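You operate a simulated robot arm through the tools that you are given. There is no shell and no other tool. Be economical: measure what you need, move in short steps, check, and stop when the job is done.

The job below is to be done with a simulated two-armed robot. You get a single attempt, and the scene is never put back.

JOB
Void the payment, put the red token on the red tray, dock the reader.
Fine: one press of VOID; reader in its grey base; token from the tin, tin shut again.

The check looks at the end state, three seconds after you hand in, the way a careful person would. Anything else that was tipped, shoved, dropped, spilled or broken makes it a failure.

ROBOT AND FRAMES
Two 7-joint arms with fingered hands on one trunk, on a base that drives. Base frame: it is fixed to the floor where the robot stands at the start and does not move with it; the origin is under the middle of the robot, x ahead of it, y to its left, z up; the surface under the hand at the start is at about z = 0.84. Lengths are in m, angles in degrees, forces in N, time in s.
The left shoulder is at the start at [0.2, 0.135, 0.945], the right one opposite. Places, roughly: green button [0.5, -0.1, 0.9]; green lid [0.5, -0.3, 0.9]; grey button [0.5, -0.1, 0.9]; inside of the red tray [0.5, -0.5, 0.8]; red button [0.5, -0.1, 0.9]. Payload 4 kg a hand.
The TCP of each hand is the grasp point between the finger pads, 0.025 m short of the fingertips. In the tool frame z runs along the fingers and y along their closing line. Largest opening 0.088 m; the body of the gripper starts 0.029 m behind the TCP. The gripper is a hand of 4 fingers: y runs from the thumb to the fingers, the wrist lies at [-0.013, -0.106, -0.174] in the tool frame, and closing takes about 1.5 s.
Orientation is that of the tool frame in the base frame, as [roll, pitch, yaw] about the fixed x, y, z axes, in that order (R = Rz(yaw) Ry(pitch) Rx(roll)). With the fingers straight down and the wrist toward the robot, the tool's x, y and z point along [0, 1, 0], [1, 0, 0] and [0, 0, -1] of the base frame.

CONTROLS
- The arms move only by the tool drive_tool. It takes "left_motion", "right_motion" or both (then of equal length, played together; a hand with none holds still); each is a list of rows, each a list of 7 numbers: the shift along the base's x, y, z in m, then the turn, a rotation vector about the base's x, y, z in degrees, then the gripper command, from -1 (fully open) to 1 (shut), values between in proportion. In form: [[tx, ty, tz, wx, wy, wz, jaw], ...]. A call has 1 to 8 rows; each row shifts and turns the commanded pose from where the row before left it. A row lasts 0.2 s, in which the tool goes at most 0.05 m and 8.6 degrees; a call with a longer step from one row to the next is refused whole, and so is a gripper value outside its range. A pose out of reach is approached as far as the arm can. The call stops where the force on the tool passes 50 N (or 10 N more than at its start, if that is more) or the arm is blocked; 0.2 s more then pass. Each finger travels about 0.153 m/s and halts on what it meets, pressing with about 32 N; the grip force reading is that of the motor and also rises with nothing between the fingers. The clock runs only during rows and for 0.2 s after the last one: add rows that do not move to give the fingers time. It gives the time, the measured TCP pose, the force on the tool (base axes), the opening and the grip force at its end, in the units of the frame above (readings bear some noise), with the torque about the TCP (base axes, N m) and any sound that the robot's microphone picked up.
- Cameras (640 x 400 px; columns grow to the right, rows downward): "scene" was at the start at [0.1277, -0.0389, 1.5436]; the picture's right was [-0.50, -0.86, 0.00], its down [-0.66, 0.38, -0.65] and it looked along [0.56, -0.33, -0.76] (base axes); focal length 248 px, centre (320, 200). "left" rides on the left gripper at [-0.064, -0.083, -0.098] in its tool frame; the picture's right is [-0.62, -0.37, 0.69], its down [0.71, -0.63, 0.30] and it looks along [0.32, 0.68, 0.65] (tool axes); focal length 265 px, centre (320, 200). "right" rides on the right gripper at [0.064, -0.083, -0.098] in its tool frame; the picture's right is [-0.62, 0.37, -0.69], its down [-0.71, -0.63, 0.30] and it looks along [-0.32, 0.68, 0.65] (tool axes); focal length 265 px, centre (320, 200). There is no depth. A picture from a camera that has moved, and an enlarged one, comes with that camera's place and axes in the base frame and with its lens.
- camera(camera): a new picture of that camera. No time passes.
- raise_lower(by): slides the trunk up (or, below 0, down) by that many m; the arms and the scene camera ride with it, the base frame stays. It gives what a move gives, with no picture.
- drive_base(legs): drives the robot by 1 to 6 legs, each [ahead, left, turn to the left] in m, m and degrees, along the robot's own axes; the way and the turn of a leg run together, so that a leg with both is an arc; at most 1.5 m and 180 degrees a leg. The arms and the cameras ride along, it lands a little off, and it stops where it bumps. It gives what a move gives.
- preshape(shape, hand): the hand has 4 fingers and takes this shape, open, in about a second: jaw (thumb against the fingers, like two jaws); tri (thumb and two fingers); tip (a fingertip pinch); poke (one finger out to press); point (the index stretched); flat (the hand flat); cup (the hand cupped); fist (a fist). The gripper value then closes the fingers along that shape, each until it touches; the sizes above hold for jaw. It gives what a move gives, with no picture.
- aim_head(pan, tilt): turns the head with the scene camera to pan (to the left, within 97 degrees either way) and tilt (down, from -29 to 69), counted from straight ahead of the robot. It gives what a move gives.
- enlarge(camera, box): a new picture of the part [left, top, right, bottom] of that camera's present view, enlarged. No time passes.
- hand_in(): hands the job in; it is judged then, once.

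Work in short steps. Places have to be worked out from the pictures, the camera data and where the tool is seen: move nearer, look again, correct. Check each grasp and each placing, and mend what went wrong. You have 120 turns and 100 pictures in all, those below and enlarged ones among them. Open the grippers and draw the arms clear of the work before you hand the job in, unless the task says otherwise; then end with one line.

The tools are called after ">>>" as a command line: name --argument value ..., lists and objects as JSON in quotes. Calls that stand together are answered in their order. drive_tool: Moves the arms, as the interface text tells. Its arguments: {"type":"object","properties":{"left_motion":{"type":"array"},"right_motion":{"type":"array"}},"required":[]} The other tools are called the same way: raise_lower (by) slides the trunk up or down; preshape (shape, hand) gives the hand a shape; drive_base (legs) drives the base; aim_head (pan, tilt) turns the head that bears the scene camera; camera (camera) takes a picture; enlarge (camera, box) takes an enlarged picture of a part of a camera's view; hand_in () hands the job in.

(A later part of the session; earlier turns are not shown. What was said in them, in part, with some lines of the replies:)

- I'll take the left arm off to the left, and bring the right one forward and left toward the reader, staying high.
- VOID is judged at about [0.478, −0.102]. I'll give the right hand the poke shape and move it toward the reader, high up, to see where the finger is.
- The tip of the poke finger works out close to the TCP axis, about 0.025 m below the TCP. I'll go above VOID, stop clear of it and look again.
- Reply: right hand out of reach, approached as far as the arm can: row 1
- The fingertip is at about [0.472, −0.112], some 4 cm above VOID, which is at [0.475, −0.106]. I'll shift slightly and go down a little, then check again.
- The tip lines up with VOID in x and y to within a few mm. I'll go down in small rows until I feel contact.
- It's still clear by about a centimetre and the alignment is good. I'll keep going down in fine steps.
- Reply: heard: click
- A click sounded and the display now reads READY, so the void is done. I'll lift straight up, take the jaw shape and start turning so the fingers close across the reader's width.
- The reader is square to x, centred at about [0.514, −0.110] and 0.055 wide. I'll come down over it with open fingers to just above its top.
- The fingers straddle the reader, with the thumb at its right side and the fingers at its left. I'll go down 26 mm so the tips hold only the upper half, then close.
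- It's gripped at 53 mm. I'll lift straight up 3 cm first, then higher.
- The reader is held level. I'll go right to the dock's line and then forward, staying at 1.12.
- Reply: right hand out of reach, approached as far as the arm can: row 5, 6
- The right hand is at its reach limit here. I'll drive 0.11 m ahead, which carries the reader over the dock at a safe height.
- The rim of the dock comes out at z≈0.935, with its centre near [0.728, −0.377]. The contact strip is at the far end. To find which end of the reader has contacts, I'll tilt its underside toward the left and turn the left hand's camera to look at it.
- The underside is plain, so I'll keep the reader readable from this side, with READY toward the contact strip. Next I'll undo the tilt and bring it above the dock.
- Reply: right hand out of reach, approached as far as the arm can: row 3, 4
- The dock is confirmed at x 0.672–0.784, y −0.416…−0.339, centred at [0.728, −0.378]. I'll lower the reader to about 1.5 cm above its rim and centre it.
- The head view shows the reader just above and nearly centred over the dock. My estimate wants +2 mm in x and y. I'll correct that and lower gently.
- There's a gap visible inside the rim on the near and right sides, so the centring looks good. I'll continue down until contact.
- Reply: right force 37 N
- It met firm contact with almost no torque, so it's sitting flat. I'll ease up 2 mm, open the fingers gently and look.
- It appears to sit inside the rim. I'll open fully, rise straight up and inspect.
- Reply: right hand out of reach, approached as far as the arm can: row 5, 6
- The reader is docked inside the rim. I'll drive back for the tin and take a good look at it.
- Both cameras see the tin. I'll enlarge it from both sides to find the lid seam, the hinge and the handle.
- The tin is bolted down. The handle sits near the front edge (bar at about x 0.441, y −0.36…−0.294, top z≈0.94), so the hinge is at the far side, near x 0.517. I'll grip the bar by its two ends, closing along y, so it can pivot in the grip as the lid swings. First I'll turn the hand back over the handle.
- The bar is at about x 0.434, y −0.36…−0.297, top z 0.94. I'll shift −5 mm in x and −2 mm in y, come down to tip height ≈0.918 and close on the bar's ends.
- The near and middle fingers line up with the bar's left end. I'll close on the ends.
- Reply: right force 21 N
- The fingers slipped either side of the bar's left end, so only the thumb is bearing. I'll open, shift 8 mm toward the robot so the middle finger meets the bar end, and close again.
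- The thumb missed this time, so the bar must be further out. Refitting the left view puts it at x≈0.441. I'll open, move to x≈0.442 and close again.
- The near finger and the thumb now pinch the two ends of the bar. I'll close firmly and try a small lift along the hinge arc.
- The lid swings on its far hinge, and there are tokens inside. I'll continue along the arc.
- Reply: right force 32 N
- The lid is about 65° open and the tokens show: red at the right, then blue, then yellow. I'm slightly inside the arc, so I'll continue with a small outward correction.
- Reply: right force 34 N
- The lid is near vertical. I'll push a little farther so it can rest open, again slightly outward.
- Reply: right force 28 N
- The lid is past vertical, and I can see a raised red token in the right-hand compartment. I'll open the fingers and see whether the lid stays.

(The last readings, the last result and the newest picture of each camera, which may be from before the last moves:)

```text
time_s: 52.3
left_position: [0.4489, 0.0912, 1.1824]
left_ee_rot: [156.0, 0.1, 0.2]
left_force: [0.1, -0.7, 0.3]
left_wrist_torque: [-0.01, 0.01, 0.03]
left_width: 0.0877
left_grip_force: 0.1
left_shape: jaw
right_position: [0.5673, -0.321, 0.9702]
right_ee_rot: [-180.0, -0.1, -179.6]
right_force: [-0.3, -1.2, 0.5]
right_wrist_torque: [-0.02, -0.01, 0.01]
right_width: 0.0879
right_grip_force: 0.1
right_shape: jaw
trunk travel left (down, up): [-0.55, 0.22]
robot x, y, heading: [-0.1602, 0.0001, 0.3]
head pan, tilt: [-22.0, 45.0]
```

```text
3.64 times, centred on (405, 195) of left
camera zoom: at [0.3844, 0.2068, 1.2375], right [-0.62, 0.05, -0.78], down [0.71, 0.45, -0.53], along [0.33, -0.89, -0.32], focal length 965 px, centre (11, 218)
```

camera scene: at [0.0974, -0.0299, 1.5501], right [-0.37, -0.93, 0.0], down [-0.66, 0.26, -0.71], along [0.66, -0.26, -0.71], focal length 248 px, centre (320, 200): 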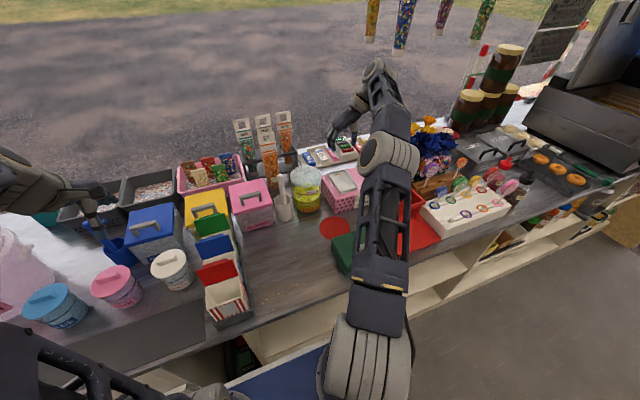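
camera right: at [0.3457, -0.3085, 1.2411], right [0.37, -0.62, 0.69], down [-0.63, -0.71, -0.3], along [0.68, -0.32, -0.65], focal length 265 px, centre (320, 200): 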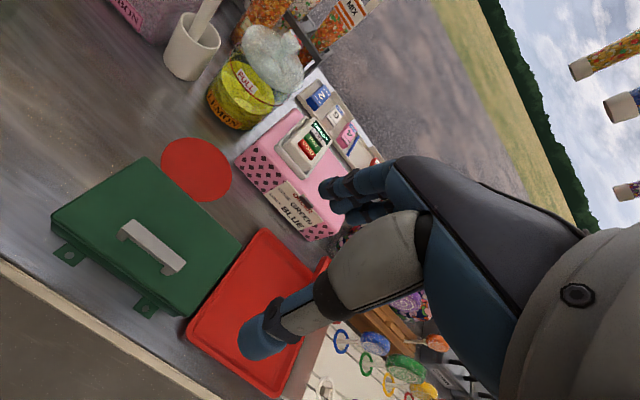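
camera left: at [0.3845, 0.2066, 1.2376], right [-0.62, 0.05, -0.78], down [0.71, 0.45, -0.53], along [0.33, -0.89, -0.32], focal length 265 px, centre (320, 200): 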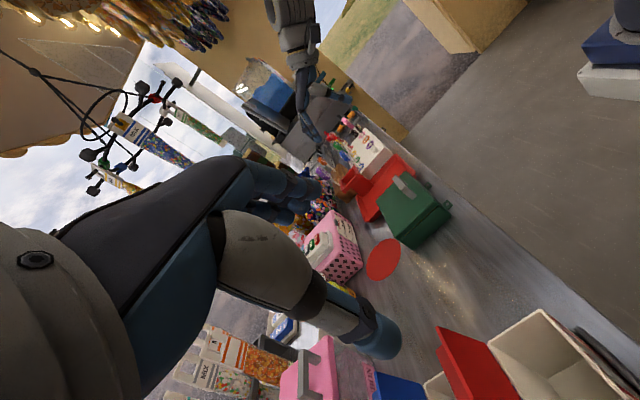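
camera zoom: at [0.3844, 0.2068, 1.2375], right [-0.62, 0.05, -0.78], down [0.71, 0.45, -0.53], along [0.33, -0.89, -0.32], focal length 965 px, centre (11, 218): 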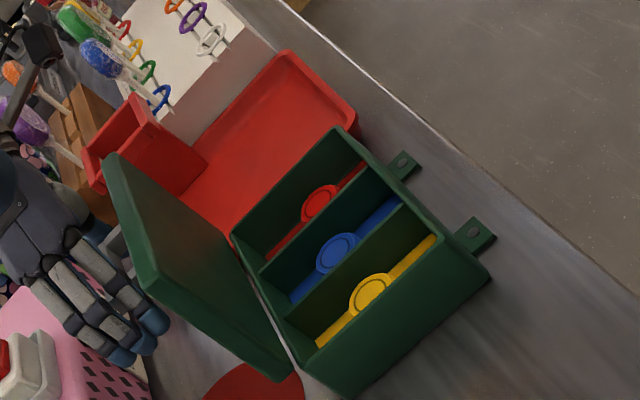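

The lid stays open by itself. The red token triangulates to about [0.461, −0.368] in the right-hand compartment. I'll lift the hand clear, move back and turn it to close along x.

>>> drive_tool --right_motion '[[0, 0, 0.02, 0, 0, 0, -1], [0, 0, 0.03, 0, 0, 0, -1], [0, 0, 0.04, 0, 0, 0, -1], [0, 0, 0.04, 0, 0, 0, -1], [0, 0, 0.03, 0, 0, 0, -1], [-0.02, 0, 0, 0, 0, 0, -1], [-0.03, -0.01, 0, 0, 0, -8.5, -1], [-0.03, -0.01, 0, 0, 0, -8.5, -1]]'

>>> drive_tool --right_motion '[[-0.02, -0.01, 0, 0, 0, -8.5, -1], [-0.02, -0.005, 0, 0, 0, -8.5, -1], [0, -0.005, 0, 0, 0, -8.5, -1], [0, -0.005, 0, 0, 0, -8.5, -1], [0, 0, 0, 0, 0, -8.5, -1], [0, 0, 0, 0, 0, -8.5, -1], [0, 0, 0, 0, 0, -8.5, -1], [0, 0, 0, 0, 0, -8.5, -1]]'

>>> preshape --hand "right" --shape "tip"

>>> camera --camera "right"

```text
time_s: 54.1
left_position: [0.4489, 0.0898, 1.1812]
left_ee_rot: [156.1, 0.0, 0.1]
left_force: [0.5, -0.1, -0.7]
left_wrist_torque: [-0.05, 0.01, -0.03]
left_width: 0.0876
left_grip_force: 0.0
left_shape: jaw
right_position: [0.4883, -0.3452, 1.1287]
right_ee_rot: [-180.0, 0.1, 163.2]
right_force: [0.2, -1.3, 0.3]
right_wrist_torque: [-0.02, -0.01, 0.01]
right_width: 0.0875
right_grip_force: 0.0
right_shape: jaw
trunk travel left (down, up): [-0.55, 0.22]
robot x, y, heading: [-0.1593, -0.0009, 0.3]
head pan, tilt: [-22.0, 45.0]
```

```text
time_s: 55.9
left_position: [0.4496, 0.0895, 1.1822]
left_ee_rot: [156.0, 0.1, 0.2]
left_force: [1.0, 0.9, 0.6]
left_wrist_torque: [0.01, 0.0, 0.0]
left_width: 0.0877
left_grip_force: 0.0
left_shape: jaw
right_position: [0.4483, -0.3679, 1.1314]
right_ee_rot: [-179.9, 0.0, 95.1]
right_force: [-0.6, 0.9, -0.2]
right_wrist_torque: [-0.01, 0.01, 0.02]
right_width: 0.0878
right_grip_force: 0.1
right_shape: jaw
trunk travel left (down, up): [-0.55, 0.22]
robot x, y, heading: [-0.1616, -0.0017, 0.1]
head pan, tilt: [-22.0, 45.0]
```

```text
time_s: 56.8
left_position: [0.449, 0.091, 1.1822]
left_ee_rot: [156.0, 0.0, 0.2]
left_force: [1.1, -0.2, 0.6]
left_wrist_torque: [-0.03, -0.04, 0.0]
left_width: 0.0879
left_grip_force: 0.1
left_shape: jaw
right_position: [0.4483, -0.368, 1.1307]
right_ee_rot: [180.0, -0.1, 95.3]
right_force: [0.2, 0.1, 0.6]
right_wrist_torque: [0.0, -0.04, 0.0]
right_width: 0.0877
right_grip_force: 0.0
right_shape: tip
trunk travel left (down, up): [-0.55, 0.22]
robot x, y, heading: [-0.1618, 0.0016, 0.3]
head pan, tilt: [-22.0, 45.0]
```

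```text
35 pictures are left
camera right: at [0.3578, -0.3134, 1.2292], right [0.42, -0.58, 0.69], down [-0.56, -0.77, -0.3], along [0.71, -0.26, -0.65], focal length 265 px, centre (320, 200)
```

right: 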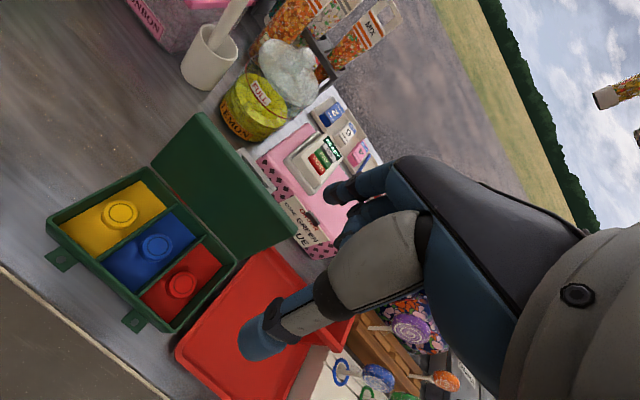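

I'll take one close look at the compartment and the token.

>>> enlarge --camera "right" --box '[120, 220, 280, 340]'

```text
3.33 times, centred on (200, 280) of right
camera zoom: at [0.3578, -0.3134, 1.2292], right [0.42, -0.58, 0.69], down [-0.56, -0.77, -0.3], along [0.71, -0.26, -0.65], focal length 885 px, centre (720, -67)
```

zoom: 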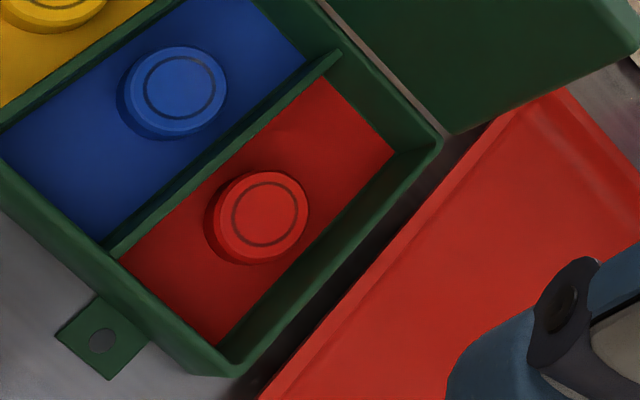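

The token is a disc about 34 mm wide with its top at z≈0.863, at roughly [0.465, −0.382]. Its compartment is 44 mm wide, so the two-finger tip pinch should fit. I'll square the yaw and close in the air to learn where the tips meet.

>>> drive_tool --right_motion '[[0.015, -0.01, -0.03, 0, 0, -5.2, 0], [0, 0, -0.03, 0, 0, 0, 0.5], [0, 0, 0, 0, 0, 0, 1], [0, 0, 0, 0, 0, 0, 1], [0, 0, 0, 0, 0, 0, 1]]'

>>> enlarge --camera "right" --box '[140, 150, 440, 350]'

```text
time_s: 58.0
left_position: [0.4488, 0.0898, 1.1832]
left_ee_rot: [156.0, 0.0, 0.2]
left_force: [0.5, -0.3, -0.6]
left_wrist_torque: [-0.04, 0.01, -0.03]
left_width: 0.0876
left_grip_force: 0.1
left_shape: jaw
right_position: [0.4625, -0.3799, 1.0712]
right_ee_rot: [180.0, 0.0, 89.9]
right_force: [0.0, -1.3, 0.0]
right_wrist_torque: [-0.01, 0.0, 0.05]
right_width: 0.0002
right_grip_force: 32.1
right_shape: tip
trunk travel left (down, up): [-0.55, 0.22]
robot x, y, heading: [-0.1584, -0.0009, 0.2]
head pan, tilt: [-22.0, 45.0]
```

```text
2.00 times, centred on (290, 250) of right
camera zoom: at [0.3779, -0.3168, 1.1693], right [0.37, -0.62, 0.69], down [-0.63, -0.71, -0.3], along [0.68, -0.32, -0.65], focal length 531 px, centre (380, 100)
```

zoom: 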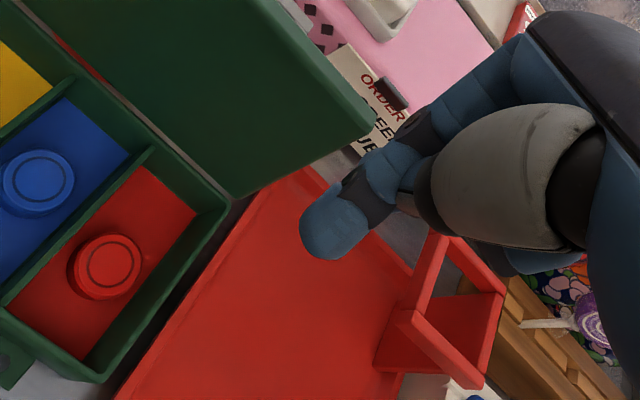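

The fingertips pinch near the tool axis. I'll open to about 5 cm and come down to just above the tin rim over [0.463, −0.381] to check the alignment.

>>> drive_tool --right_motion '[[0, 0, -0.03, 0, 0, 0, -0.14], [0, 0, -0.04, 0, 0, 0, -0.14], [0, 0, -0.03, 0, 0, 0, -0.14], [0, 0, -0.02, 0, 0, 0, -0.14], [0, 0, -0.01, 0, 0, 0, -0.14], [0, 0, 0, 0, 0, 0, -0.14]]'

>>> enlarge --camera "right" --box '[140, 150, 440, 350]'

>>> enlarge --camera "left" --box '[360, 140, 470, 240]'

```text
time_s: 59.4
left_position: [0.449, 0.0892, 1.1831]
left_ee_rot: [156.0, 0.1, 0.2]
left_force: [0.2, -0.7, 0.1]
left_wrist_torque: [-0.01, 0.02, 0.02]
left_width: 0.0878
left_grip_force: 0.0
left_shape: jaw
right_position: [0.4617, -0.3791, 0.9407]
right_ee_rot: [-179.9, 0.0, 90.1]
right_force: [0.1, -0.5, -0.5]
right_wrist_torque: [-0.01, 0.0, 0.02]
right_width: 0.0501
right_grip_force: 0.0
right_shape: tip
trunk travel left (down, up): [-0.55, 0.22]
robot x, y, heading: [-0.1597, -0.001, 0.1]
head pan, tilt: [-22.0, 45.0]
```

```text
2.00 times, centred on (290, 250) of right
camera zoom: at [0.3776, -0.3147, 1.0393], right [0.37, -0.62, 0.69], down [-0.63, -0.71, -0.3], along [0.68, -0.32, -0.65], focal length 531 px, centre (380, 100)
```

zoom: 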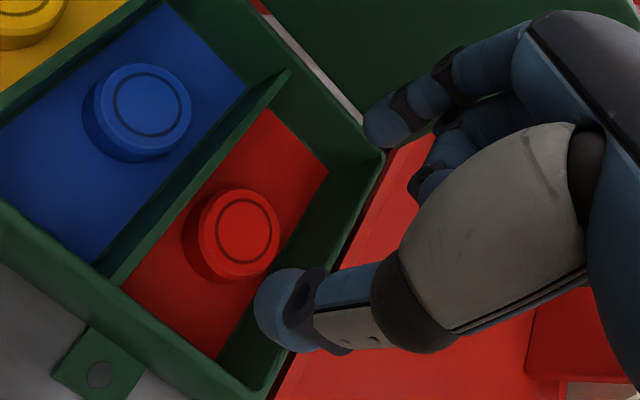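

```text
4.00 times, centred on (415, 190) of left
camera zoom: at [0.3845, 0.2066, 1.2376], right [-0.62, 0.05, -0.78], down [0.71, 0.45, -0.54], along [0.33, -0.89, -0.32], focal length 1062 px, centre (-60, 240)
```

zoom: 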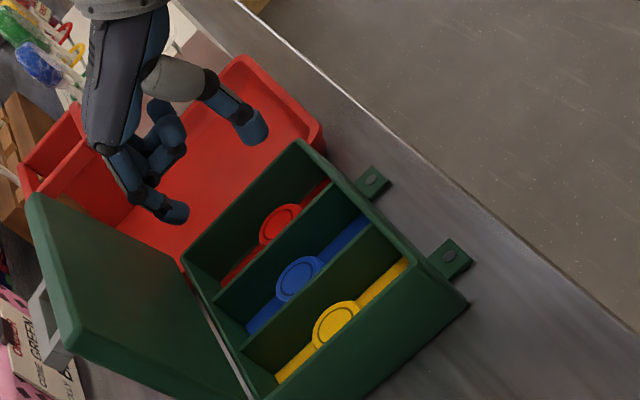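

The pinch is aligned with the token at [0.460, −0.380], and the lid is well clear of the hand. I'll narrow the opening slightly and go down into the compartment, watching the force.

>>> drive_tool --right_motion '[[0, -0.003, 0, 0, 0, 0, 0], [0, 0, -0.02, 0, 0, 0, 0], [0, 0, -0.015, 0, 0, 0, 0], [0, 0, -0.01, 0, 0, 0, 0], [0, 0, -0.005, 0, 0, 0, 0], [0, 0, 0, 0, 0, 0, 0]]'

>>> enlarge --camera "right" --box '[180, 150, 420, 320]'

```text
time_s: 60.8
left_position: [0.4486, 0.0912, 1.1817]
left_ee_rot: [155.9, 0.0, 0.2]
left_force: [-0.3, 0.8, -0.6]
left_wrist_torque: [0.0, 0.01, 0.01]
left_width: 0.0879
left_grip_force: 0.1
left_shape: jaw
right_position: [0.4624, -0.3817, 0.8919]
right_ee_rot: [-179.9, -0.1, 90.0]
right_force: [-0.4, -0.3, 0.6]
right_wrist_torque: [0.0, 0.01, -0.04]
right_width: 0.0444
right_grip_force: 0.1
right_shape: tip
trunk travel left (down, up): [-0.55, 0.22]
robot x, y, heading: [-0.158, -0.0022, 0.1]
head pan, tilt: [-22.0, 45.0]
```

```text
2.35 times, centred on (300, 235) of right
camera zoom: at [0.3786, -0.3183, 0.9895], right [0.37, -0.62, 0.69], down [-0.63, -0.71, -0.3], along [0.68, -0.32, -0.65], focal length 624 px, centre (367, 118)
```

zoom: 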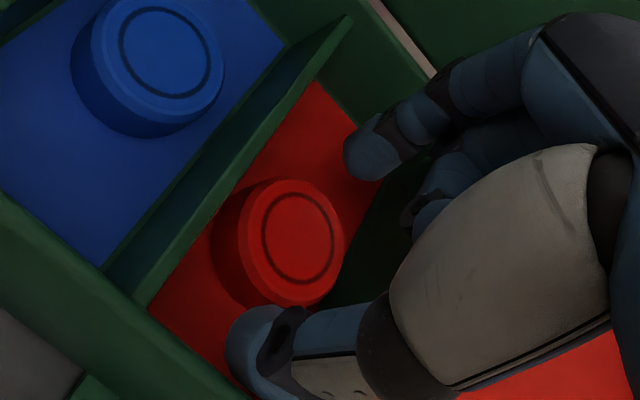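

The token lies between thumb and index. I'll go 1 cm lower with a 3 mm forward shift, then feel for the floor.

>>> drive_tool --right_motion '[[0.003, 0, -0.005, 0, 0, 0, 0], [0, 0, -0.004, 0, 0, 0, 0], [0, 0, -0.003, 0, 0, 0, 0], [0, 0, -0.002, 0, 0, 0, 0]]'

>>> enlarge --camera "right" --box '[180, 150, 420, 320]'

```text
time_s: 61.8
left_position: [0.4493, 0.0907, 1.1826]
left_ee_rot: [156.0, 0.0, 0.2]
left_force: [-0.8, 0.2, 0.1]
left_wrist_torque: [0.0, 0.0, -0.03]
left_width: 0.0877
left_grip_force: 0.0
left_shape: jaw
right_position: [0.4657, -0.3815, 0.8765]
right_ee_rot: [179.9, 0.0, 90.1]
right_force: [0.6, 0.3, 0.0]
right_wrist_torque: [0.01, 0.01, -0.02]
right_width: 0.0444
right_grip_force: 0.0
right_shape: tip
trunk travel left (down, up): [-0.55, 0.22]
robot x, y, heading: [-0.1597, 0.0047, 0.3]
head pan, tilt: [-22.0, 45.0]
```

```text
2.35 times, centred on (300, 235) of right
camera zoom: at [0.3811, -0.3183, 0.9751], right [0.37, -0.62, 0.69], down [-0.63, -0.72, -0.3], along [0.68, -0.32, -0.65], focal length 624 px, centre (367, 118)
```

zoom: 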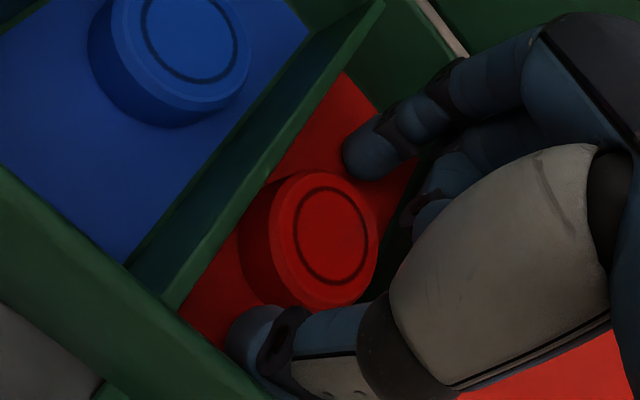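

The tips are now at the token's sides, with no contact below yet. I'll close gently on it.

>>> drive_tool --right_motion '[[0, 0, 0, 0, 0, 0, 0.15], [0, 0, 0, 0, 0, 0, 0.3], [0, 0, 0, 0, 0, 0, 0.5], [0, 0, 0, 0, 0, 0, 0.8], [0, 0, 0, 0, 0, 0, 0.8]]'

>>> enlarge --camera "right" --box '[180, 150, 420, 320]'

```text
time_s: 63.0
left_position: [0.4488, 0.0902, 1.1827]
left_ee_rot: [156.0, 0.0, 0.2]
left_force: [-0.4, 0.0, -0.3]
left_wrist_torque: [0.02, -0.04, 0.03]
left_width: 0.0875
left_grip_force: 0.0
left_shape: jaw
right_position: [0.466, -0.382, 0.8769]
right_ee_rot: [180.0, 0.0, 90.1]
right_force: [-0.7, -0.2, 0.6]
right_wrist_torque: [-0.02, 0.01, -0.01]
right_width: 0.0274
right_grip_force: 31.8
right_shape: tip
trunk travel left (down, up): [-0.55, 0.22]
robot x, y, heading: [-0.1581, -0.002, 0.3]
head pan, tilt: [-22.0, 45.0]
```

```text
2.35 times, centred on (300, 235) of right
camera zoom: at [0.3811, -0.3183, 0.9752], right [0.37, -0.62, 0.69], down [-0.63, -0.71, -0.3], along [0.68, -0.32, -0.65], focal length 624 px, centre (367, 118)
```

zoom: 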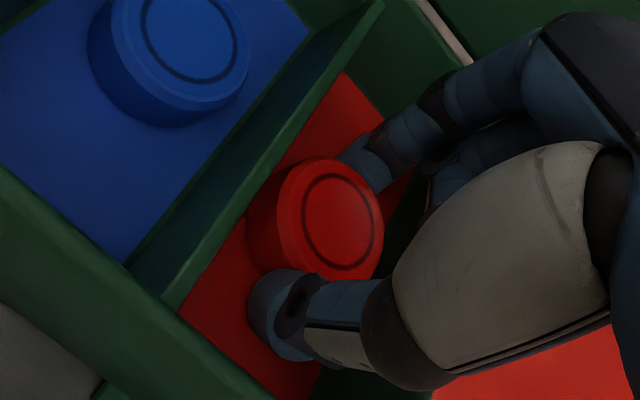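

The token is held with a 27 mm opening at full grip force. I'll close fully and lift straight out.

>>> drive_tool --right_motion '[[0, 0, 0, 0, 0, 0, 1], [0, 0, 0.01, 0, 0, 0, 1], [0, 0, 0.015, 0, 0, 0, 1], [0, 0, 0.02, 0, 0, 0, 1], [0, 0, 0.025, 0, 0, 0, 1], [0, 0, 0.03, 0, 0, 0, 1]]'

>>> camera --camera "right"

```text
time_s: 64.4
left_position: [0.449, 0.0895, 1.1824]
left_ee_rot: [156.0, 0.1, 0.2]
left_force: [0.1, 0.6, 0.5]
left_wrist_torque: [0.0, 0.01, 0.02]
left_width: 0.0878
left_grip_force: 0.1
left_shape: jaw
right_position: [0.4661, -0.3815, 0.977]
right_ee_rot: [-179.9, 0.1, 90.2]
right_force: [0.5, -1.0, -0.8]
right_wrist_torque: [0.04, -0.01, -0.02]
right_width: 0.0276
right_grip_force: 31.8
right_shape: tip
trunk travel left (down, up): [-0.55, 0.22]
robot x, y, heading: [-0.1605, 0.0, 0.4]
head pan, tilt: [-22.0, 45.0]
```

```text
27 pictures are left
camera right: at [0.3816, -0.3181, 1.0759], right [0.37, -0.62, 0.69], down [-0.63, -0.72, -0.3], along [0.68, -0.32, -0.65], focal length 265 px, centre (320, 200)
```

right: 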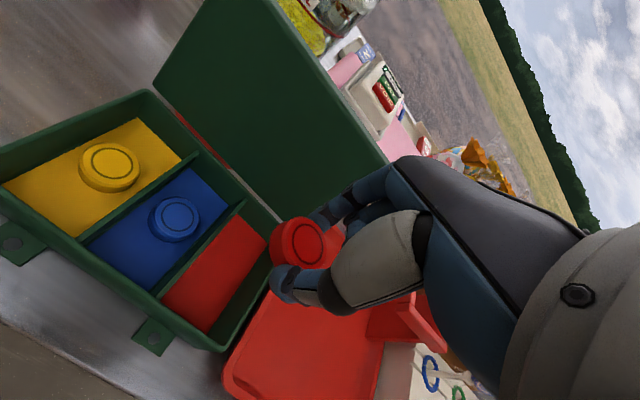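

The token is out. The tray spans about x 0.41–0.58, y −0.60…−0.425, with a holder at its far right. I'll move over its open area at about [0.475, −0.505].

>>> drive_tool --right_motion '[[0, 0, 0.03, 0, 0, 0, 1], [0.003, -0.03, 0.01, 0, 0, 0, 1], [0.003, -0.035, 0, 0, 0, 0, 1], [0.003, -0.035, 0, 0, 0, 0, 1], [0, -0.023, -0.02, 0, 0, 0, 1], [0, 0, -0.04, 0, 0, 0, 1], [0, 0, -0.03, 0, 0, 0, 1], [0, 0, 0, 0, 0, 0, 1]]'

>>> camera --camera "right"

>>> enlarge --camera "left" --box '[340, 110, 460, 230]'

```text
time_s: 66.2
left_position: [0.4496, 0.0899, 1.182]
left_ee_rot: [156.0, 0.1, 0.2]
left_force: [0.0, 0.2, -0.4]
left_wrist_torque: [0.05, -0.03, -0.05]
left_width: 0.0876
left_grip_force: 0.0
left_shape: jaw
right_position: [0.4731, -0.5038, 0.9263]
right_ee_rot: [180.0, 0.0, 90.1]
right_force: [-0.1, 0.2, -0.4]
right_wrist_torque: [0.01, 0.01, 0.0]
right_width: 0.0276
right_grip_force: 32.2
right_shape: tip
trunk travel left (down, up): [-0.55, 0.22]
robot x, y, heading: [-0.1577, -0.001, 0.2]
head pan, tilt: [-22.0, 45.0]
```

```text
26 pictures are left
camera right: at [0.3888, -0.4402, 1.0246], right [0.37, -0.62, 0.69], down [-0.63, -0.72, -0.3], along [0.68, -0.32, -0.65], focal length 265 px, centre (320, 200)
```

right: 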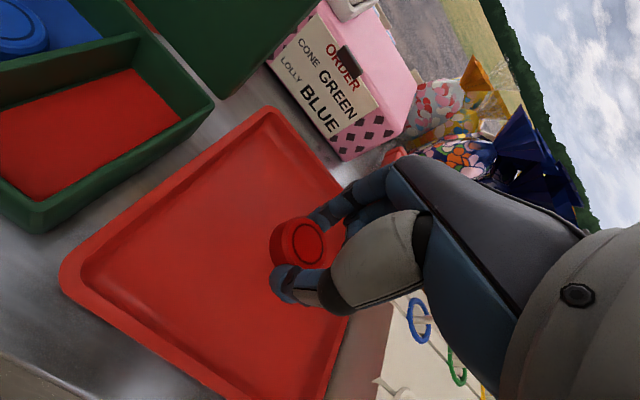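

```text
3.33 times, centred on (400, 170) of left
camera zoom: at [0.3845, 0.2066, 1.2376], right [-0.62, 0.05, -0.78], down [0.71, 0.45, -0.53], along [0.33, -0.89, -0.32], focal length 885 px, centre (53, 300)
```

zoom: 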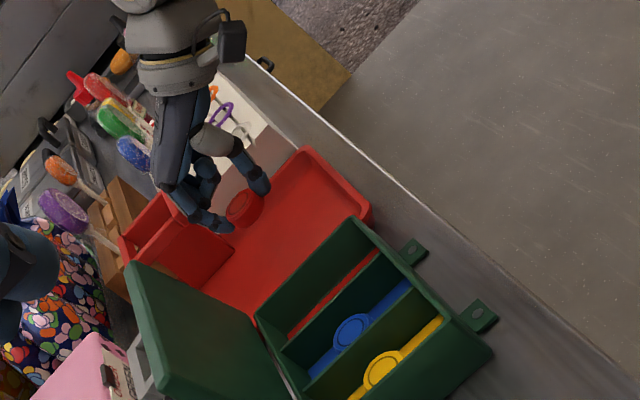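

The token is above the tray. To keep clear of the holder I'll shift 2 cm nearer and 1 cm left, then lower until it touches.

>>> drive_tool --right_motion '[[-0.02, 0.01, 0, 0, 0, 0, 1], [0, 0, -0.02, 0, 0, 0, 1], [0, 0, -0.014, 0, 0, 0, 1], [0, 0, -0.006, 0, 0, 0, 1], [0, 0, -0.004, 0, 0, 0, 1], [0, 0, -0.003, 0, 0, 0, 1], [0, 0, -0.003, 0, 0, 0, 1]]'

>>> enlarge --camera "right" --box '[180, 150, 420, 320]'

```text
time_s: 67.8
left_position: [0.4481, 0.0897, 1.1827]
left_ee_rot: [156.0, 0.1, 0.2]
left_force: [-0.2, -0.8, 0.0]
left_wrist_torque: [-0.01, -0.03, -0.04]
left_width: 0.0879
left_grip_force: 0.1
left_shape: jaw
right_position: [0.454, -0.4946, 0.8772]
right_ee_rot: [180.0, 0.0, 90.2]
right_force: [-0.3, 1.2, 0.1]
right_wrist_torque: [0.01, 0.02, 0.0]
right_width: 0.0276
right_grip_force: 32.1
right_shape: tip
trunk travel left (down, up): [-0.55, 0.22]
robot x, y, heading: [-0.1609, -0.0033, 0.1]
head pan, tilt: [-22.0, 45.0]
```

```text
2.35 times, centred on (300, 235) of right
camera zoom: at [0.3695, -0.4314, 0.9749], right [0.37, -0.62, 0.69], down [-0.63, -0.72, -0.3], along [0.68, -0.32, -0.65], focal length 624 px, centre (367, 118)
```

zoom: 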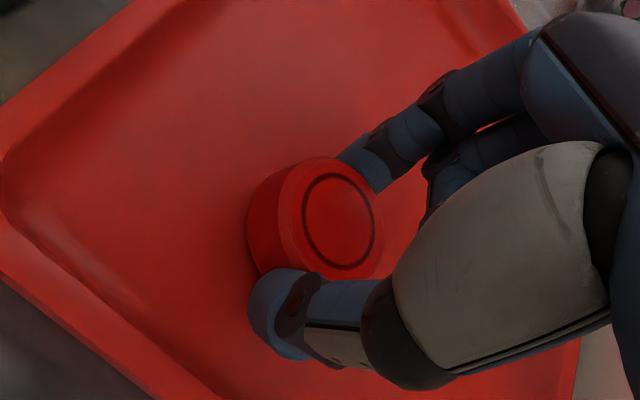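

No contact yet, so I'll keep going down in small steps until the force rises.

>>> drive_tool --right_motion '[[0, 0, -0.002, 0, 0, 0, 1], [0, 0, -0.002, 0, 0, 0, 1], [0, 0, -0.002, 0, 0, 0, 1], [0, 0, -0.002, 0, 0, 0, 1]]'

```text
time_s: 68.8
left_position: [0.4474, 0.0912, 1.1818]
left_ee_rot: [155.9, 0.0, 0.2]
left_force: [0.2, 0.0, -0.3]
left_wrist_torque: [-0.04, -0.03, -0.03]
left_width: 0.0877
left_grip_force: 0.0
left_shape: jaw
right_position: [0.4572, -0.4949, 0.8702]
right_ee_rot: [179.8, 0.2, 90.0]
right_force: [-2.5, 1.4, 21.3]
right_wrist_torque: [0.05, 0.07, -0.02]
right_width: 0.0288
right_grip_force: 32.0
right_shape: tip
trunk travel left (down, up): [-0.55, 0.22]
robot x, y, heading: [-0.1593, -0.0023, 0.1]
head pan, tilt: [-22.0, 45.0]
```

The token touched down. I'll ease up 2 mm, open and rise straight up.

>>> drive_tool --right_motion '[[0, 0, 0.002, 0, 0, 0, 1], [0, 0, 0, 0, 0, 0, 0.4], [0, 0, 0, 0, 0, 0, 0.1], [0, 0, 0, 0, 0, 0, -0.2], [0, 0, 0, 0, 0, 0, -0.3], [0, 0, 0.02, 0, 0, 0, -0.3], [0, 0, 0.04, 0, 0, 0, -0.3], [0, 0, 0.045, 0, 0, 0, -0.3]]'

>>> camera --camera "right"

```text
time_s: 70.6
left_position: [0.4489, 0.0906, 1.1823]
left_ee_rot: [156.0, 0.1, 0.1]
left_force: [0.5, 0.2, -0.4]
left_wrist_torque: [-0.01, 0.0, -0.01]
left_width: 0.0879
left_grip_force: 0.1
left_shape: jaw
right_position: [0.4551, -0.4957, 0.9755]
right_ee_rot: [-180.0, -0.1, 90.2]
right_force: [0.4, -0.1, -0.9]
right_wrist_torque: [-0.03, 0.0, -0.02]
right_width: 0.0568
right_grip_force: 0.0
right_shape: tip
trunk travel left (down, up): [-0.55, 0.22]
robot x, y, heading: [-0.1588, -0.0017, 0.3]
head pan, tilt: [-22.0, 45.0]
```

```text
23 pictures are left
camera right: at [0.3694, -0.4325, 1.0745], right [0.37, -0.62, 0.69], down [-0.63, -0.71, -0.3], along [0.68, -0.32, -0.66], focal length 265 px, centre (320, 200)
```

right: 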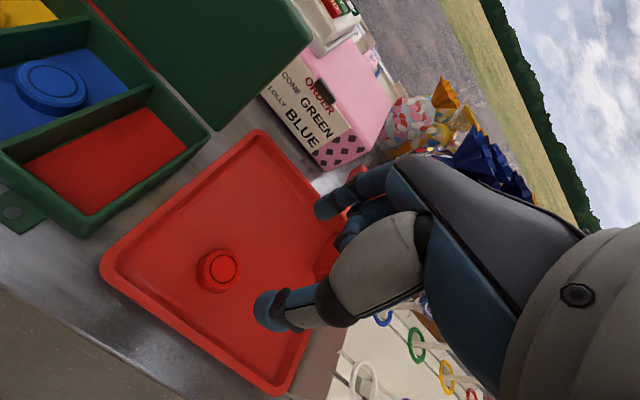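

The token lies flat on the tray. Now the lid: I'll rise, take the jaw shape and turn back to the earlier handle pose, to close the lid under control.

>>> drive_tool --right_motion '[[0, 0, 0.04, 0, 0, 0, -0.3], [0, 0, 0.04, 0, 0, 0, -0.3], [0, 0.01, 0.04, 0, 0, 0, -0.3], [0.01, 0.02, 0.035, 0, 0, 8.5, -0.3], [0.01, 0.02, 0, 0, 0, 8.5, -0.3], [0.01, 0.02, 0, 0, 0, 8.5, -0.3], [0.01, 0.02, 0, 0, 0, 8.5, -0.3], [0.01, 0.02, 0, 0, 0, 8.5, -0.3]]'

>>> preshape --hand "right" --shape "jaw"

>>> drive_tool --right_motion '[[0.015, 0.02, 0, 0, 0, 8.5, -1], [0.015, 0.02, 0, 0, 0, 8.5, -1], [0.012, 0.012, 0, 0, 0, 8.5, -1], [0.01, 0.01, 0, 0, 0, 8.5, -1], [0.01, 0, 0, 0, 0, 8.5, -1], [0, 0, 0, 0, 0, 5, -1], [0, 0, 0, 0, 0, 0, -1]]'

>>> camera --camera "right"

```text
time_s: 72.4
left_position: [0.4495, 0.0903, 1.1821]
left_ee_rot: [156.0, 0.0, 0.2]
left_force: [-1.0, 1.0, 0.2]
left_wrist_torque: [-0.04, 0.03, 0.0]
left_width: 0.0876
left_grip_force: 0.0
left_shape: jaw
right_position: [0.5056, -0.385, 1.1315]
right_ee_rot: [180.0, 0.1, 132.7]
right_force: [-0.1, -0.3, -0.3]
right_wrist_torque: [0.01, -0.01, 0.03]
right_width: 0.0569
right_grip_force: 0.0
right_shape: tip
trunk travel left (down, up): [-0.55, 0.22]
robot x, y, heading: [-0.1654, 0.0019, 0.2]
head pan, tilt: [-22.0, 45.0]
```

```text
time_s: 73.3
left_position: [0.4479, 0.0898, 1.1819]
left_ee_rot: [156.0, 0.2, 0.1]
left_force: [-0.3, 0.0, 0.2]
left_wrist_torque: [0.0, 0.02, -0.02]
left_width: 0.0876
left_grip_force: 0.0
left_shape: jaw
right_position: [0.5051, -0.3852, 1.1314]
right_ee_rot: [180.0, 0.0, 132.5]
right_force: [0.5, 0.3, 0.7]
right_wrist_torque: [0.0, -0.02, -0.01]
right_width: 0.0878
right_grip_force: 0.1
right_shape: jaw
trunk travel left (down, up): [-0.55, 0.22]
robot x, y, heading: [-0.1575, 0.0014, 0.2]
head pan, tilt: [-22.0, 45.0]
```

```text
time_s: 74.9
left_position: [0.45, 0.0904, 1.182]
left_ee_rot: [156.0, 0.0, 0.3]
left_force: [-0.2, -0.6, 0.8]
left_wrist_torque: [0.0, 0.02, 0.02]
left_width: 0.0878
left_grip_force: 0.1
left_shape: jaw
right_position: [0.5672, -0.3228, 1.1305]
right_ee_rot: [-179.9, 0.1, -179.7]
right_force: [-0.1, -0.7, 0.1]
right_wrist_torque: [-0.01, 0.01, 0.0]
right_width: 0.0877
right_grip_force: 0.2
right_shape: jaw
trunk travel left (down, up): [-0.55, 0.22]
robot x, y, heading: [-0.1608, -0.0007, -0.1]
head pan, tilt: [-22.0, 45.0]
```

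```text
22 pictures are left
camera right: at [0.5017, -0.4072, 1.2288], right [0.62, 0.37, 0.69], down [0.72, -0.63, -0.3], along [0.32, 0.68, -0.65], focal length 265 px, centre (320, 200)
```

right: 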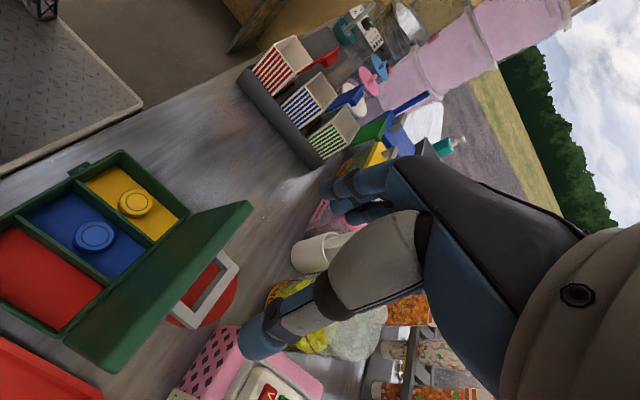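

The handle bar now shows at about x 0.583, z 0.957, so the lid leaned to roughly 107°. I'll move 2 cm forward and come down over the bar with open fingers.

>>> drive_tool --right_motion '[[0.01, -0.001, -0.03, 0, 0, 0, -1], [0.01, -0.001, -0.03, 0, 0, 0, -1], [0, -0.001, -0.03, 0, 0, 0, -1], [0, 0, -0.03, 0, 0, 0, -1], [0, 0, -0.03, 0, 0, 0, -1], [0, 0, -0.015, 0, 0, 0, -1], [0, 0, -0.005, 0, 0, 0, -1], [0, 0, 0, 0, 0, 0, -1]]'

>>> enlarge --camera "right" --box '[160, 150, 400, 330]'

>>> enlarge --camera "left" --box '[320, 140, 450, 260]'

```text
time_s: 76.7
left_position: [0.4489, 0.0905, 1.1827]
left_ee_rot: [156.1, 0.0, 0.1]
left_force: [1.0, -0.7, -0.3]
left_wrist_torque: [0.0, 0.0, -0.01]
left_width: 0.0878
left_grip_force: 0.1
left_shape: jaw
right_position: [0.5874, -0.3265, 0.9606]
right_ee_rot: [-180.0, 0.0, -179.9]
right_force: [-0.7, 1.6, 1.7]
right_wrist_torque: [0.09, 0.03, 0.0]
right_width: 0.0879
right_grip_force: 0.1
right_shape: jaw
trunk travel left (down, up): [-0.55, 0.22]
robot x, y, heading: [-0.1636, -0.0003, 0.3]
head pan, tilt: [-22.0, 45.0]
```

```text
2.22 times, centred on (280, 240) of right
camera zoom: at [0.5215, -0.4108, 1.059], right [0.62, 0.37, 0.69], down [0.72, -0.63, -0.3], along [0.32, 0.68, -0.65], focal length 590 px, centre (409, 111)
```

zoom: 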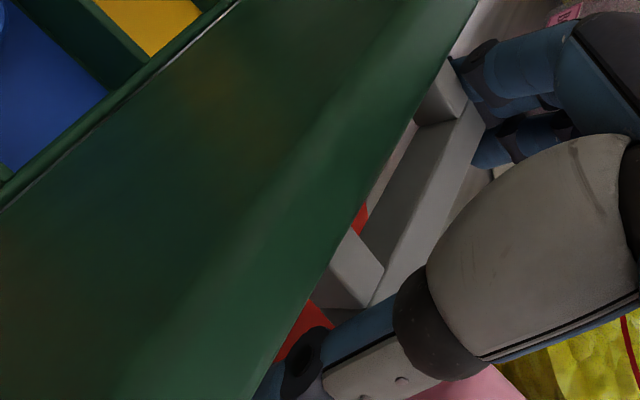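

```text
3.33 times, centred on (385, 200) of left
camera zoom: at [0.3844, 0.2067, 1.2377], right [-0.62, 0.05, -0.78], down [0.71, 0.45, -0.53], along [0.33, -0.89, -0.32], focal length 885 px, centre (103, 200)
```

zoom: 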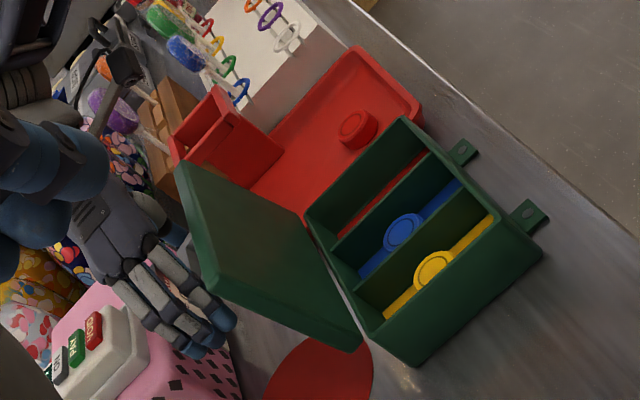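

The bar is between thumb and fingers. I'll close and check the opening.

>>> drive_tool --right_motion '[[0, 0, 0, 0, 0, 0, -0.4], [0, 0, 0, 0, 0, 0, 0], [0, 0, 0, 0, 0, 0, 0.4], [0, 0, 0, 0, 0, 0, 0.8], [0, 0, 0, 0, 0, 0, 1]]'

>>> enlarge --camera "right" --box '[160, 150, 400, 330]'

```text
time_s: 77.9
left_position: [0.4485, 0.0892, 1.1826]
left_ee_rot: [156.0, 0.1, 0.2]
left_force: [0.3, -0.9, 0.5]
left_wrist_torque: [-0.04, 0.01, 0.04]
left_width: 0.0879
left_grip_force: 0.1
left_shape: jaw
right_position: [0.5871, -0.3271, 0.9586]
right_ee_rot: [-179.9, -0.2, -179.9]
right_force: [-3.9, -4.4, -3.6]
right_wrist_torque: [0.14, 0.0, -0.19]
right_width: 0.0409
right_grip_force: 32.0
right_shape: jaw
trunk travel left (down, up): [-0.55, 0.22]
robot x, y, heading: [-0.1585, -0.0011, 0.1]
head pan, tilt: [-22.0, 45.0]
```

```text
2.22 times, centred on (280, 240) of right
camera zoom: at [0.5211, -0.4118, 1.0586], right [0.62, 0.37, 0.69], down [0.71, -0.63, -0.3], along [0.32, 0.68, -0.65], focal length 590 px, centre (409, 111)
```

zoom: 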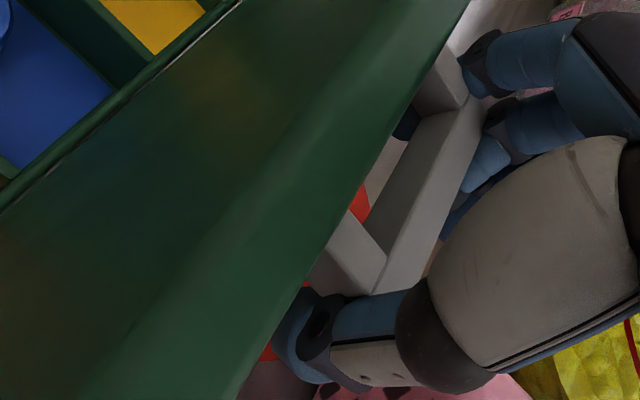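

The thumb and near finger hold the bar's ends, with the other fingers behind it. I'll reverse the arc toward vertical.

>>> drive_tool --right_motion '[[-0.004, 0, 0.005, 0, 0, 0, 1], [-0.004, 0, 0.004, 0, 0, 0, 1], [-0.006, 0, 0.005, 0, 0, 0, 1], [-0.006, 0, 0.004, 0, 0, 0, 1], [-0.007, 0, 0.004, 0, 0, 0, 1], [-0.007, 0, 0.003, 0, 0, 0, 1], [-0.007, 0, 0.002, 0, 0, 0, 1]]'

>>> enlarge --camera "left" --box '[340, 140, 470, 250]'

```text
time_s: 79.5
left_position: [0.4488, 0.0894, 1.1826]
left_ee_rot: [156.0, 0.1, 0.2]
left_force: [0.8, 0.4, 0.4]
left_wrist_torque: [0.06, -0.01, 0.01]
left_width: 0.0875
left_grip_force: 0.1
left_shape: jaw
right_position: [0.5482, -0.3288, 0.9802]
right_ee_rot: [-179.8, -0.7, -180.0]
right_force: [-2.6, -1.5, -22.1]
right_wrist_torque: [-0.21, -0.2, -0.13]
right_width: 0.0414
right_grip_force: 31.8
right_shape: jaw
trunk travel left (down, up): [-0.55, 0.22]
robot x, y, heading: [-0.161, -0.001, 0.3]
head pan, tilt: [-22.0, 45.0]
stopped in row 7 (right hand): the force on the tool passed its limit at 51 N (the readings are from after the stop); the commanded pose is now the measured one
```

```text
3.64 times, centred on (405, 195) of left
camera zoom: at [0.3849, 0.2061, 1.2381], right [-0.62, 0.05, -0.78], down [0.71, 0.45, -0.54], along [0.33, -0.89, -0.32], focal length 965 px, centre (11, 218)
```

zoom: 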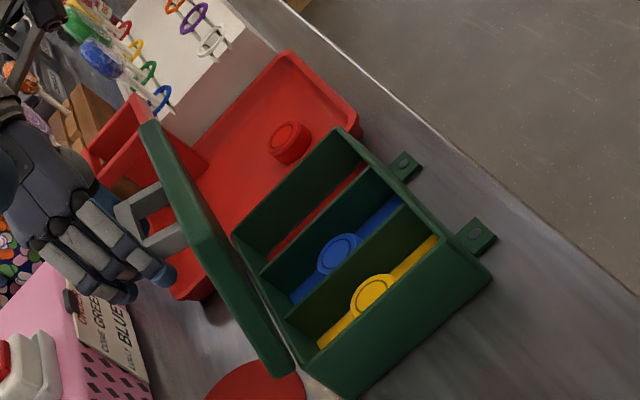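

The lid is about vertical, and I was pulling a few mm outside the arc. I'll continue with a lower path.

>>> drive_tool --right_motion '[[-0.005, 0, -0.003, 0, 0, 0, 1], [-0.006, 0, 0.0, 0, 0, 0, 1], [-0.007, 0, 0.001, 0, 0, 0, 1], [-0.007, 0, 0.001, 0, 0, 0, 1], [-0.007, 0, 0.001, 0, 0, 0, 1], [-0.007, 0, 0.0, 0, 0, 0, 1], [-0.007, 0, -0.001, 0, 0, 0, 1]]'

>>> enlarge --camera "left" --box '[340, 140, 470, 250]'

```text
time_s: 81.1
left_position: [0.4502, 0.0906, 1.1816]
left_ee_rot: [156.0, 0.2, 0.1]
left_force: [0.5, -0.3, 0.4]
left_wrist_torque: [-0.03, 0.03, -0.02]
left_width: 0.0877
left_grip_force: 0.0
left_shape: jaw
right_position: [0.5032, -0.3278, 0.9796]
right_ee_rot: [-179.6, -0.4, -180.0]
right_force: [12.6, -9.3, -34.6]
right_wrist_torque: [-0.54, -0.45, -0.31]
right_width: 0.0417
right_grip_force: 31.8
right_shape: jaw
trunk travel left (down, up): [-0.55, 0.22]
robot x, y, heading: [-0.1582, 0.0011, 0.1]
head pan, tilt: [-22.0, 45.0]
```

```text
3.64 times, centred on (405, 195) of left
camera zoom: at [0.3855, 0.2061, 1.237], right [-0.62, 0.05, -0.78], down [0.71, 0.45, -0.54], along [0.33, -0.89, -0.32], focal length 965 px, centre (11, 218)
```

zoom: 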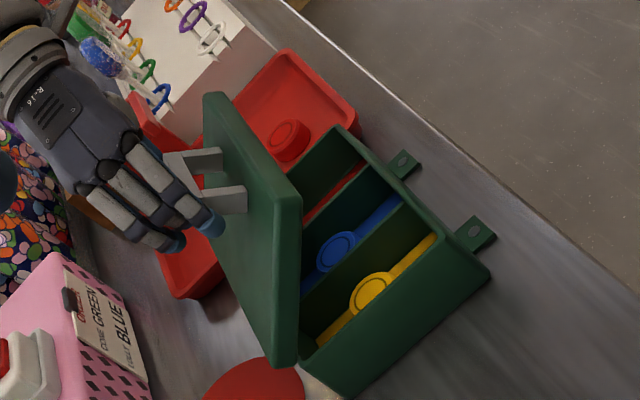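

The lid is about 60° open. I'll continue down the arc, lowering z to relieve the pull.

>>> drive_tool --right_motion '[[-0.003, 0, -0.004, 0, 0, 0, 1], [-0.006, 0, -0.002, 0, 0, 0, 1], [-0.007, 0, -0.002, 0, 0, 0, 1], [-0.007, 0, -0.003, 0, 0, 0, 1], [-0.006, 0, -0.003, 0, 0, 0, 1], [-0.006, 0, -0.004, 0, 0, 0, 1]]'

>>> enlarge --camera "left" --box '[340, 140, 470, 250]'

```text
time_s: 82.5
left_position: [0.4491, 0.0899, 1.182]
left_ee_rot: [156.1, 0.1, 0.2]
left_force: [1.0, -0.7, -0.2]
left_wrist_torque: [0.03, -0.02, 0.0]
left_width: 0.0877
left_grip_force: 0.0
left_shape: jaw
right_position: [0.4696, -0.3295, 0.9638]
right_ee_rot: [-179.7, -0.2, 179.9]
right_force: [20.8, -8.0, -22.6]
right_wrist_torque: [-0.45, -0.46, -0.42]
right_width: 0.0415
right_grip_force: 32.0
right_shape: jaw
trunk travel left (down, up): [-0.55, 0.22]
robot x, y, heading: [-0.157, -0.0028, 0.3]
head pan, tilt: [-22.0, 45.0]
```

```text
3.64 times, centred on (405, 195) of left
camera zoom: at [0.3855, 0.2063, 1.2372], right [-0.62, 0.05, -0.78], down [0.71, 0.45, -0.54], along [0.33, -0.89, -0.32], focal length 965 px, centre (11, 218)
```

zoom: 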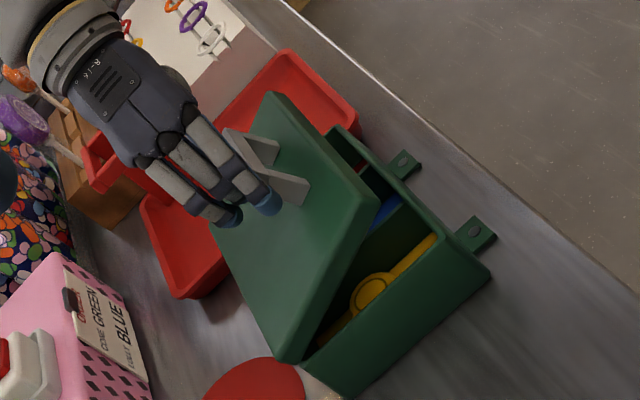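

About 25° is left and I'm still pulling slightly outward. I'll finish with a more downward motion.

>>> drive_tool --right_motion '[[0.001, 0, -0.006, 0, 0, 0, 1], [-0.003, 0, -0.006, 0, 0, 0, 1], [-0.004, 0, -0.006, 0, 0, 0, 1], [-0.003, 0, -0.005, 0, 0, 0, 1]]'

>>> enlarge --camera "left" --box '[340, 140, 470, 250]'

```text
time_s: 83.5
left_position: [0.4484, 0.0901, 1.1829]
left_ee_rot: [155.9, 0.1, 0.2]
left_force: [-0.4, -0.1, -0.1]
left_wrist_torque: [0.04, 0.02, -0.01]
left_width: 0.0877
left_grip_force: 0.1
left_shape: jaw
right_position: [0.4581, -0.3294, 0.9415]
right_ee_rot: [-179.6, -0.2, 180.0]
right_force: [1.1, -1.8, 2.6]
right_wrist_torque: [-0.01, 0.03, -0.04]
right_width: 0.0208
right_grip_force: 32.3
right_shape: jaw
trunk travel left (down, up): [-0.55, 0.22]
robot x, y, heading: [-0.1601, -0.0, -0.0]
head pan, tilt: [-22.0, 45.0]
```

```text
3.64 times, centred on (405, 195) of left
camera zoom: at [0.3844, 0.2062, 1.2378], right [-0.62, 0.05, -0.78], down [0.71, 0.45, -0.53], along [0.33, -0.89, -0.32], focal length 965 px, centre (11, 218)
```

zoom: 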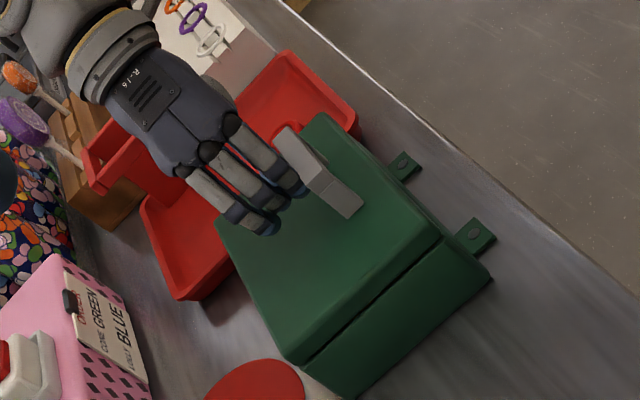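

The lid has dropped shut and the bar has slipped out of the grip. I'll open the fingers and rise straight up, watching the force.

>>> drive_tool --right_motion '[[0, 0, 0, 0, 0, 0, 0], [0, 0, 0, 0, 0, 0, -1], [0, 0, 0, 0, 0, 0, -1], [0, 0, 0.01, 0, 0, 0, -1], [0, 0, 0.03, 0, 0, 0, -1], [0, 0, 0.04, 0, 0, 0, -1], [0, 0, 0.04, 0, 0, 0, -1], [0, 0, 0.04, 0, 0, 0, -1]]'

>>> enlarge --camera "left" --box '[340, 120, 480, 250]'

```text
time_s: 85.3
left_position: [0.4491, 0.0895, 1.1805]
left_ee_rot: [156.0, 0.1, 0.1]
left_force: [1.2, -1.1, -0.4]
left_wrist_torque: [-0.04, 0.01, -0.01]
left_width: 0.0875
left_grip_force: 0.1
left_shape: jaw
right_position: [0.457, -0.3273, 1.1011]
right_ee_rot: [-179.9, -0.4, 180.0]
right_force: [0.2, 0.5, -0.1]
right_wrist_torque: [-0.02, 0.01, 0.03]
right_width: 0.0878
right_grip_force: 0.0
right_shape: jaw
trunk travel left (down, up): [-0.55, 0.22]
robot x, y, heading: [-0.163, 0.0003, 0.4]
head pan, tilt: [-22.0, 45.0]
```

```text
3.08 times, centred on (410, 185) of left
camera zoom: at [0.3846, 0.2065, 1.2376], right [-0.62, 0.05, -0.78], down [0.71, 0.45, -0.54], along [0.33, -0.89, -0.32], focal length 817 px, centre (43, 246)
```

zoom: 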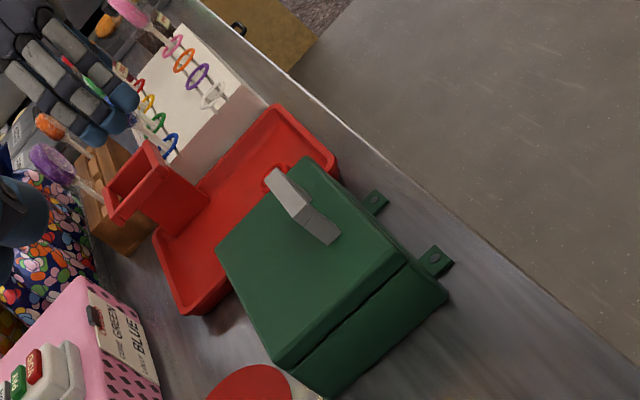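

The tin is shut, as it was at the start. I'll raise the right hand, back away a little and check everything.

>>> drive_tool --right_motion '[[-0.03, 0, 0.03, 0, 0, 0, -1], [-0.03, -0.02, 0.02, 0, 0, 0, -1], [-0.03, -0.04, 0.02, 0, 0, 0, -1], [-0.02, -0.04, 0, 0, 0, 0, -1]]'

>>> drive_base --legs '[[-0.2, 0, 0]]'

>>> camera --camera "scene"

>>> enlarge --camera "scene" --box '[260, 120, 400, 230]'

>>> camera --camera "right"

```text
refused: row 3 steps farther than a row can; nothing moved
```

```text
time_s: 86.9
left_position: [0.2478, 0.0909, 1.1833]
left_ee_rot: [155.9, 0.0, 0.2]
left_force: [-0.1, 0.1, -0.6]
left_wrist_torque: [0.01, -0.03, -0.03]
left_width: 0.0876
left_grip_force: 0.0
left_shape: jaw
right_position: [0.2546, -0.3257, 1.1015]
right_ee_rot: [-179.9, -0.3, -179.7]
right_force: [0.5, -0.9, 0.5]
right_wrist_torque: [0.0, -0.02, -0.01]
right_width: 0.0878
right_grip_force: 0.0
right_shape: jaw
trunk travel left (down, up): [-0.55, 0.22]
robot x, y, heading: [-0.3603, 0.0018, 0.1]
head pan, tilt: [-22.0, 45.0]
```

```text
13 pictures are left
camera scene: at [-0.2255, -0.0305, 1.5501], right [-0.37, -0.93, 0.0], down [-0.66, 0.26, -0.71], along [0.66, -0.26, -0.71], focal length 248 px, centre (320, 200)
```

scene: 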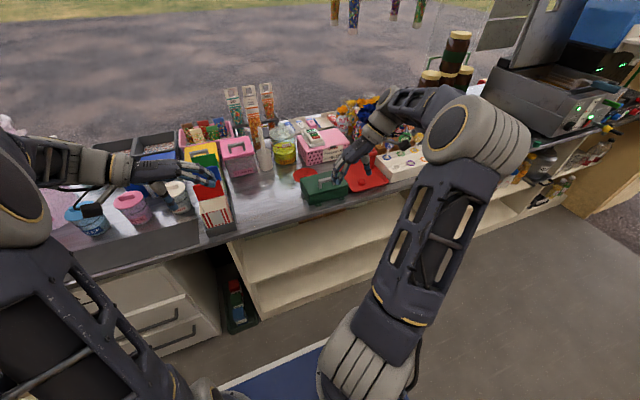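

```text
3.64 times, centred on (330, 175) of scene
camera zoom: at [-0.2255, -0.0305, 1.5501], right [-0.37, -0.93, 0.0], down [-0.66, 0.26, -0.71], along [0.66, -0.26, -0.71], focal length 901 px, centre (284, 291)
```

zoom: 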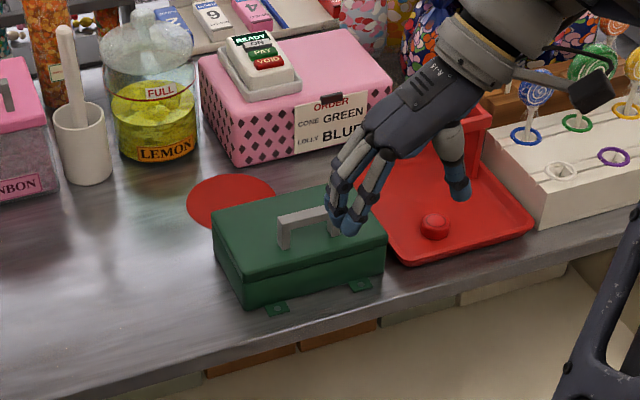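

```text
11 pictures are left
camera right: at [0.1917, -0.4111, 1.2003], right [0.62, 0.37, 0.69], down [0.72, -0.63, -0.31], along [0.32, 0.68, -0.66], focal length 265 px, centre (320, 200)
```

right: 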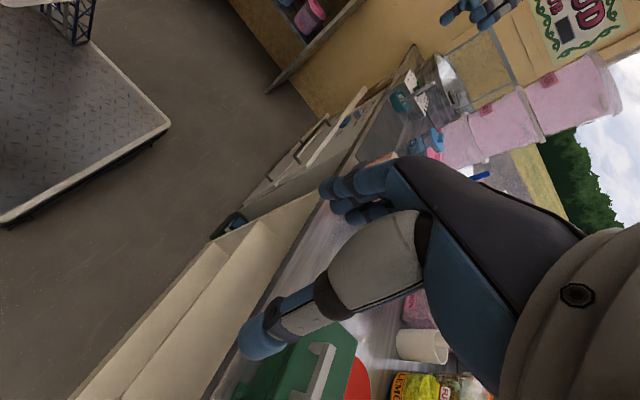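

Everything is in place and the arms are clear. I'll take one last close look at the docked reader.

>>> enlarge --camera "scene" --box '[295, 120, 345, 155]'

```text
11.43 times, centred on (320, 138) of scene
camera zoom: at [-0.2255, -0.0305, 1.5501], right [-0.37, -0.93, 0.0], down [-0.66, 0.26, -0.71], along [0.66, -0.26, -0.71], focal length 2832 px, centre (320, 914)
```

zoom: 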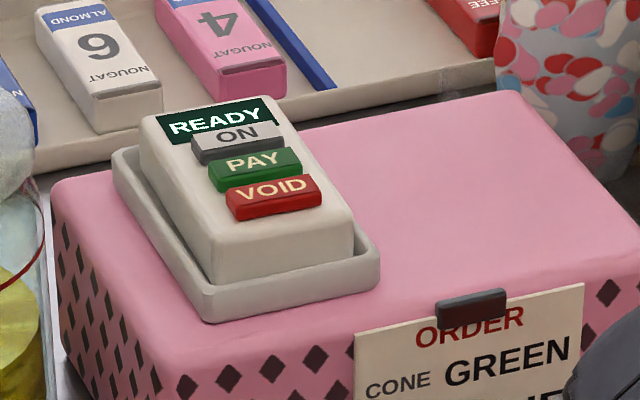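

VOID has been pressed once and the display reads READY. The reader sits inside its grey base, the red token is on the red tray, the tin is shut, and the grippers are open and clear. I'm handing in.

>>> hand_in

```text
The job is handed in.
```

I pressed VOID once and the display changed from PAID to READY. The reader is in its grey base, the red token is on the red tray, and the tin is shut again; the last pictures show nothing else disturbed.
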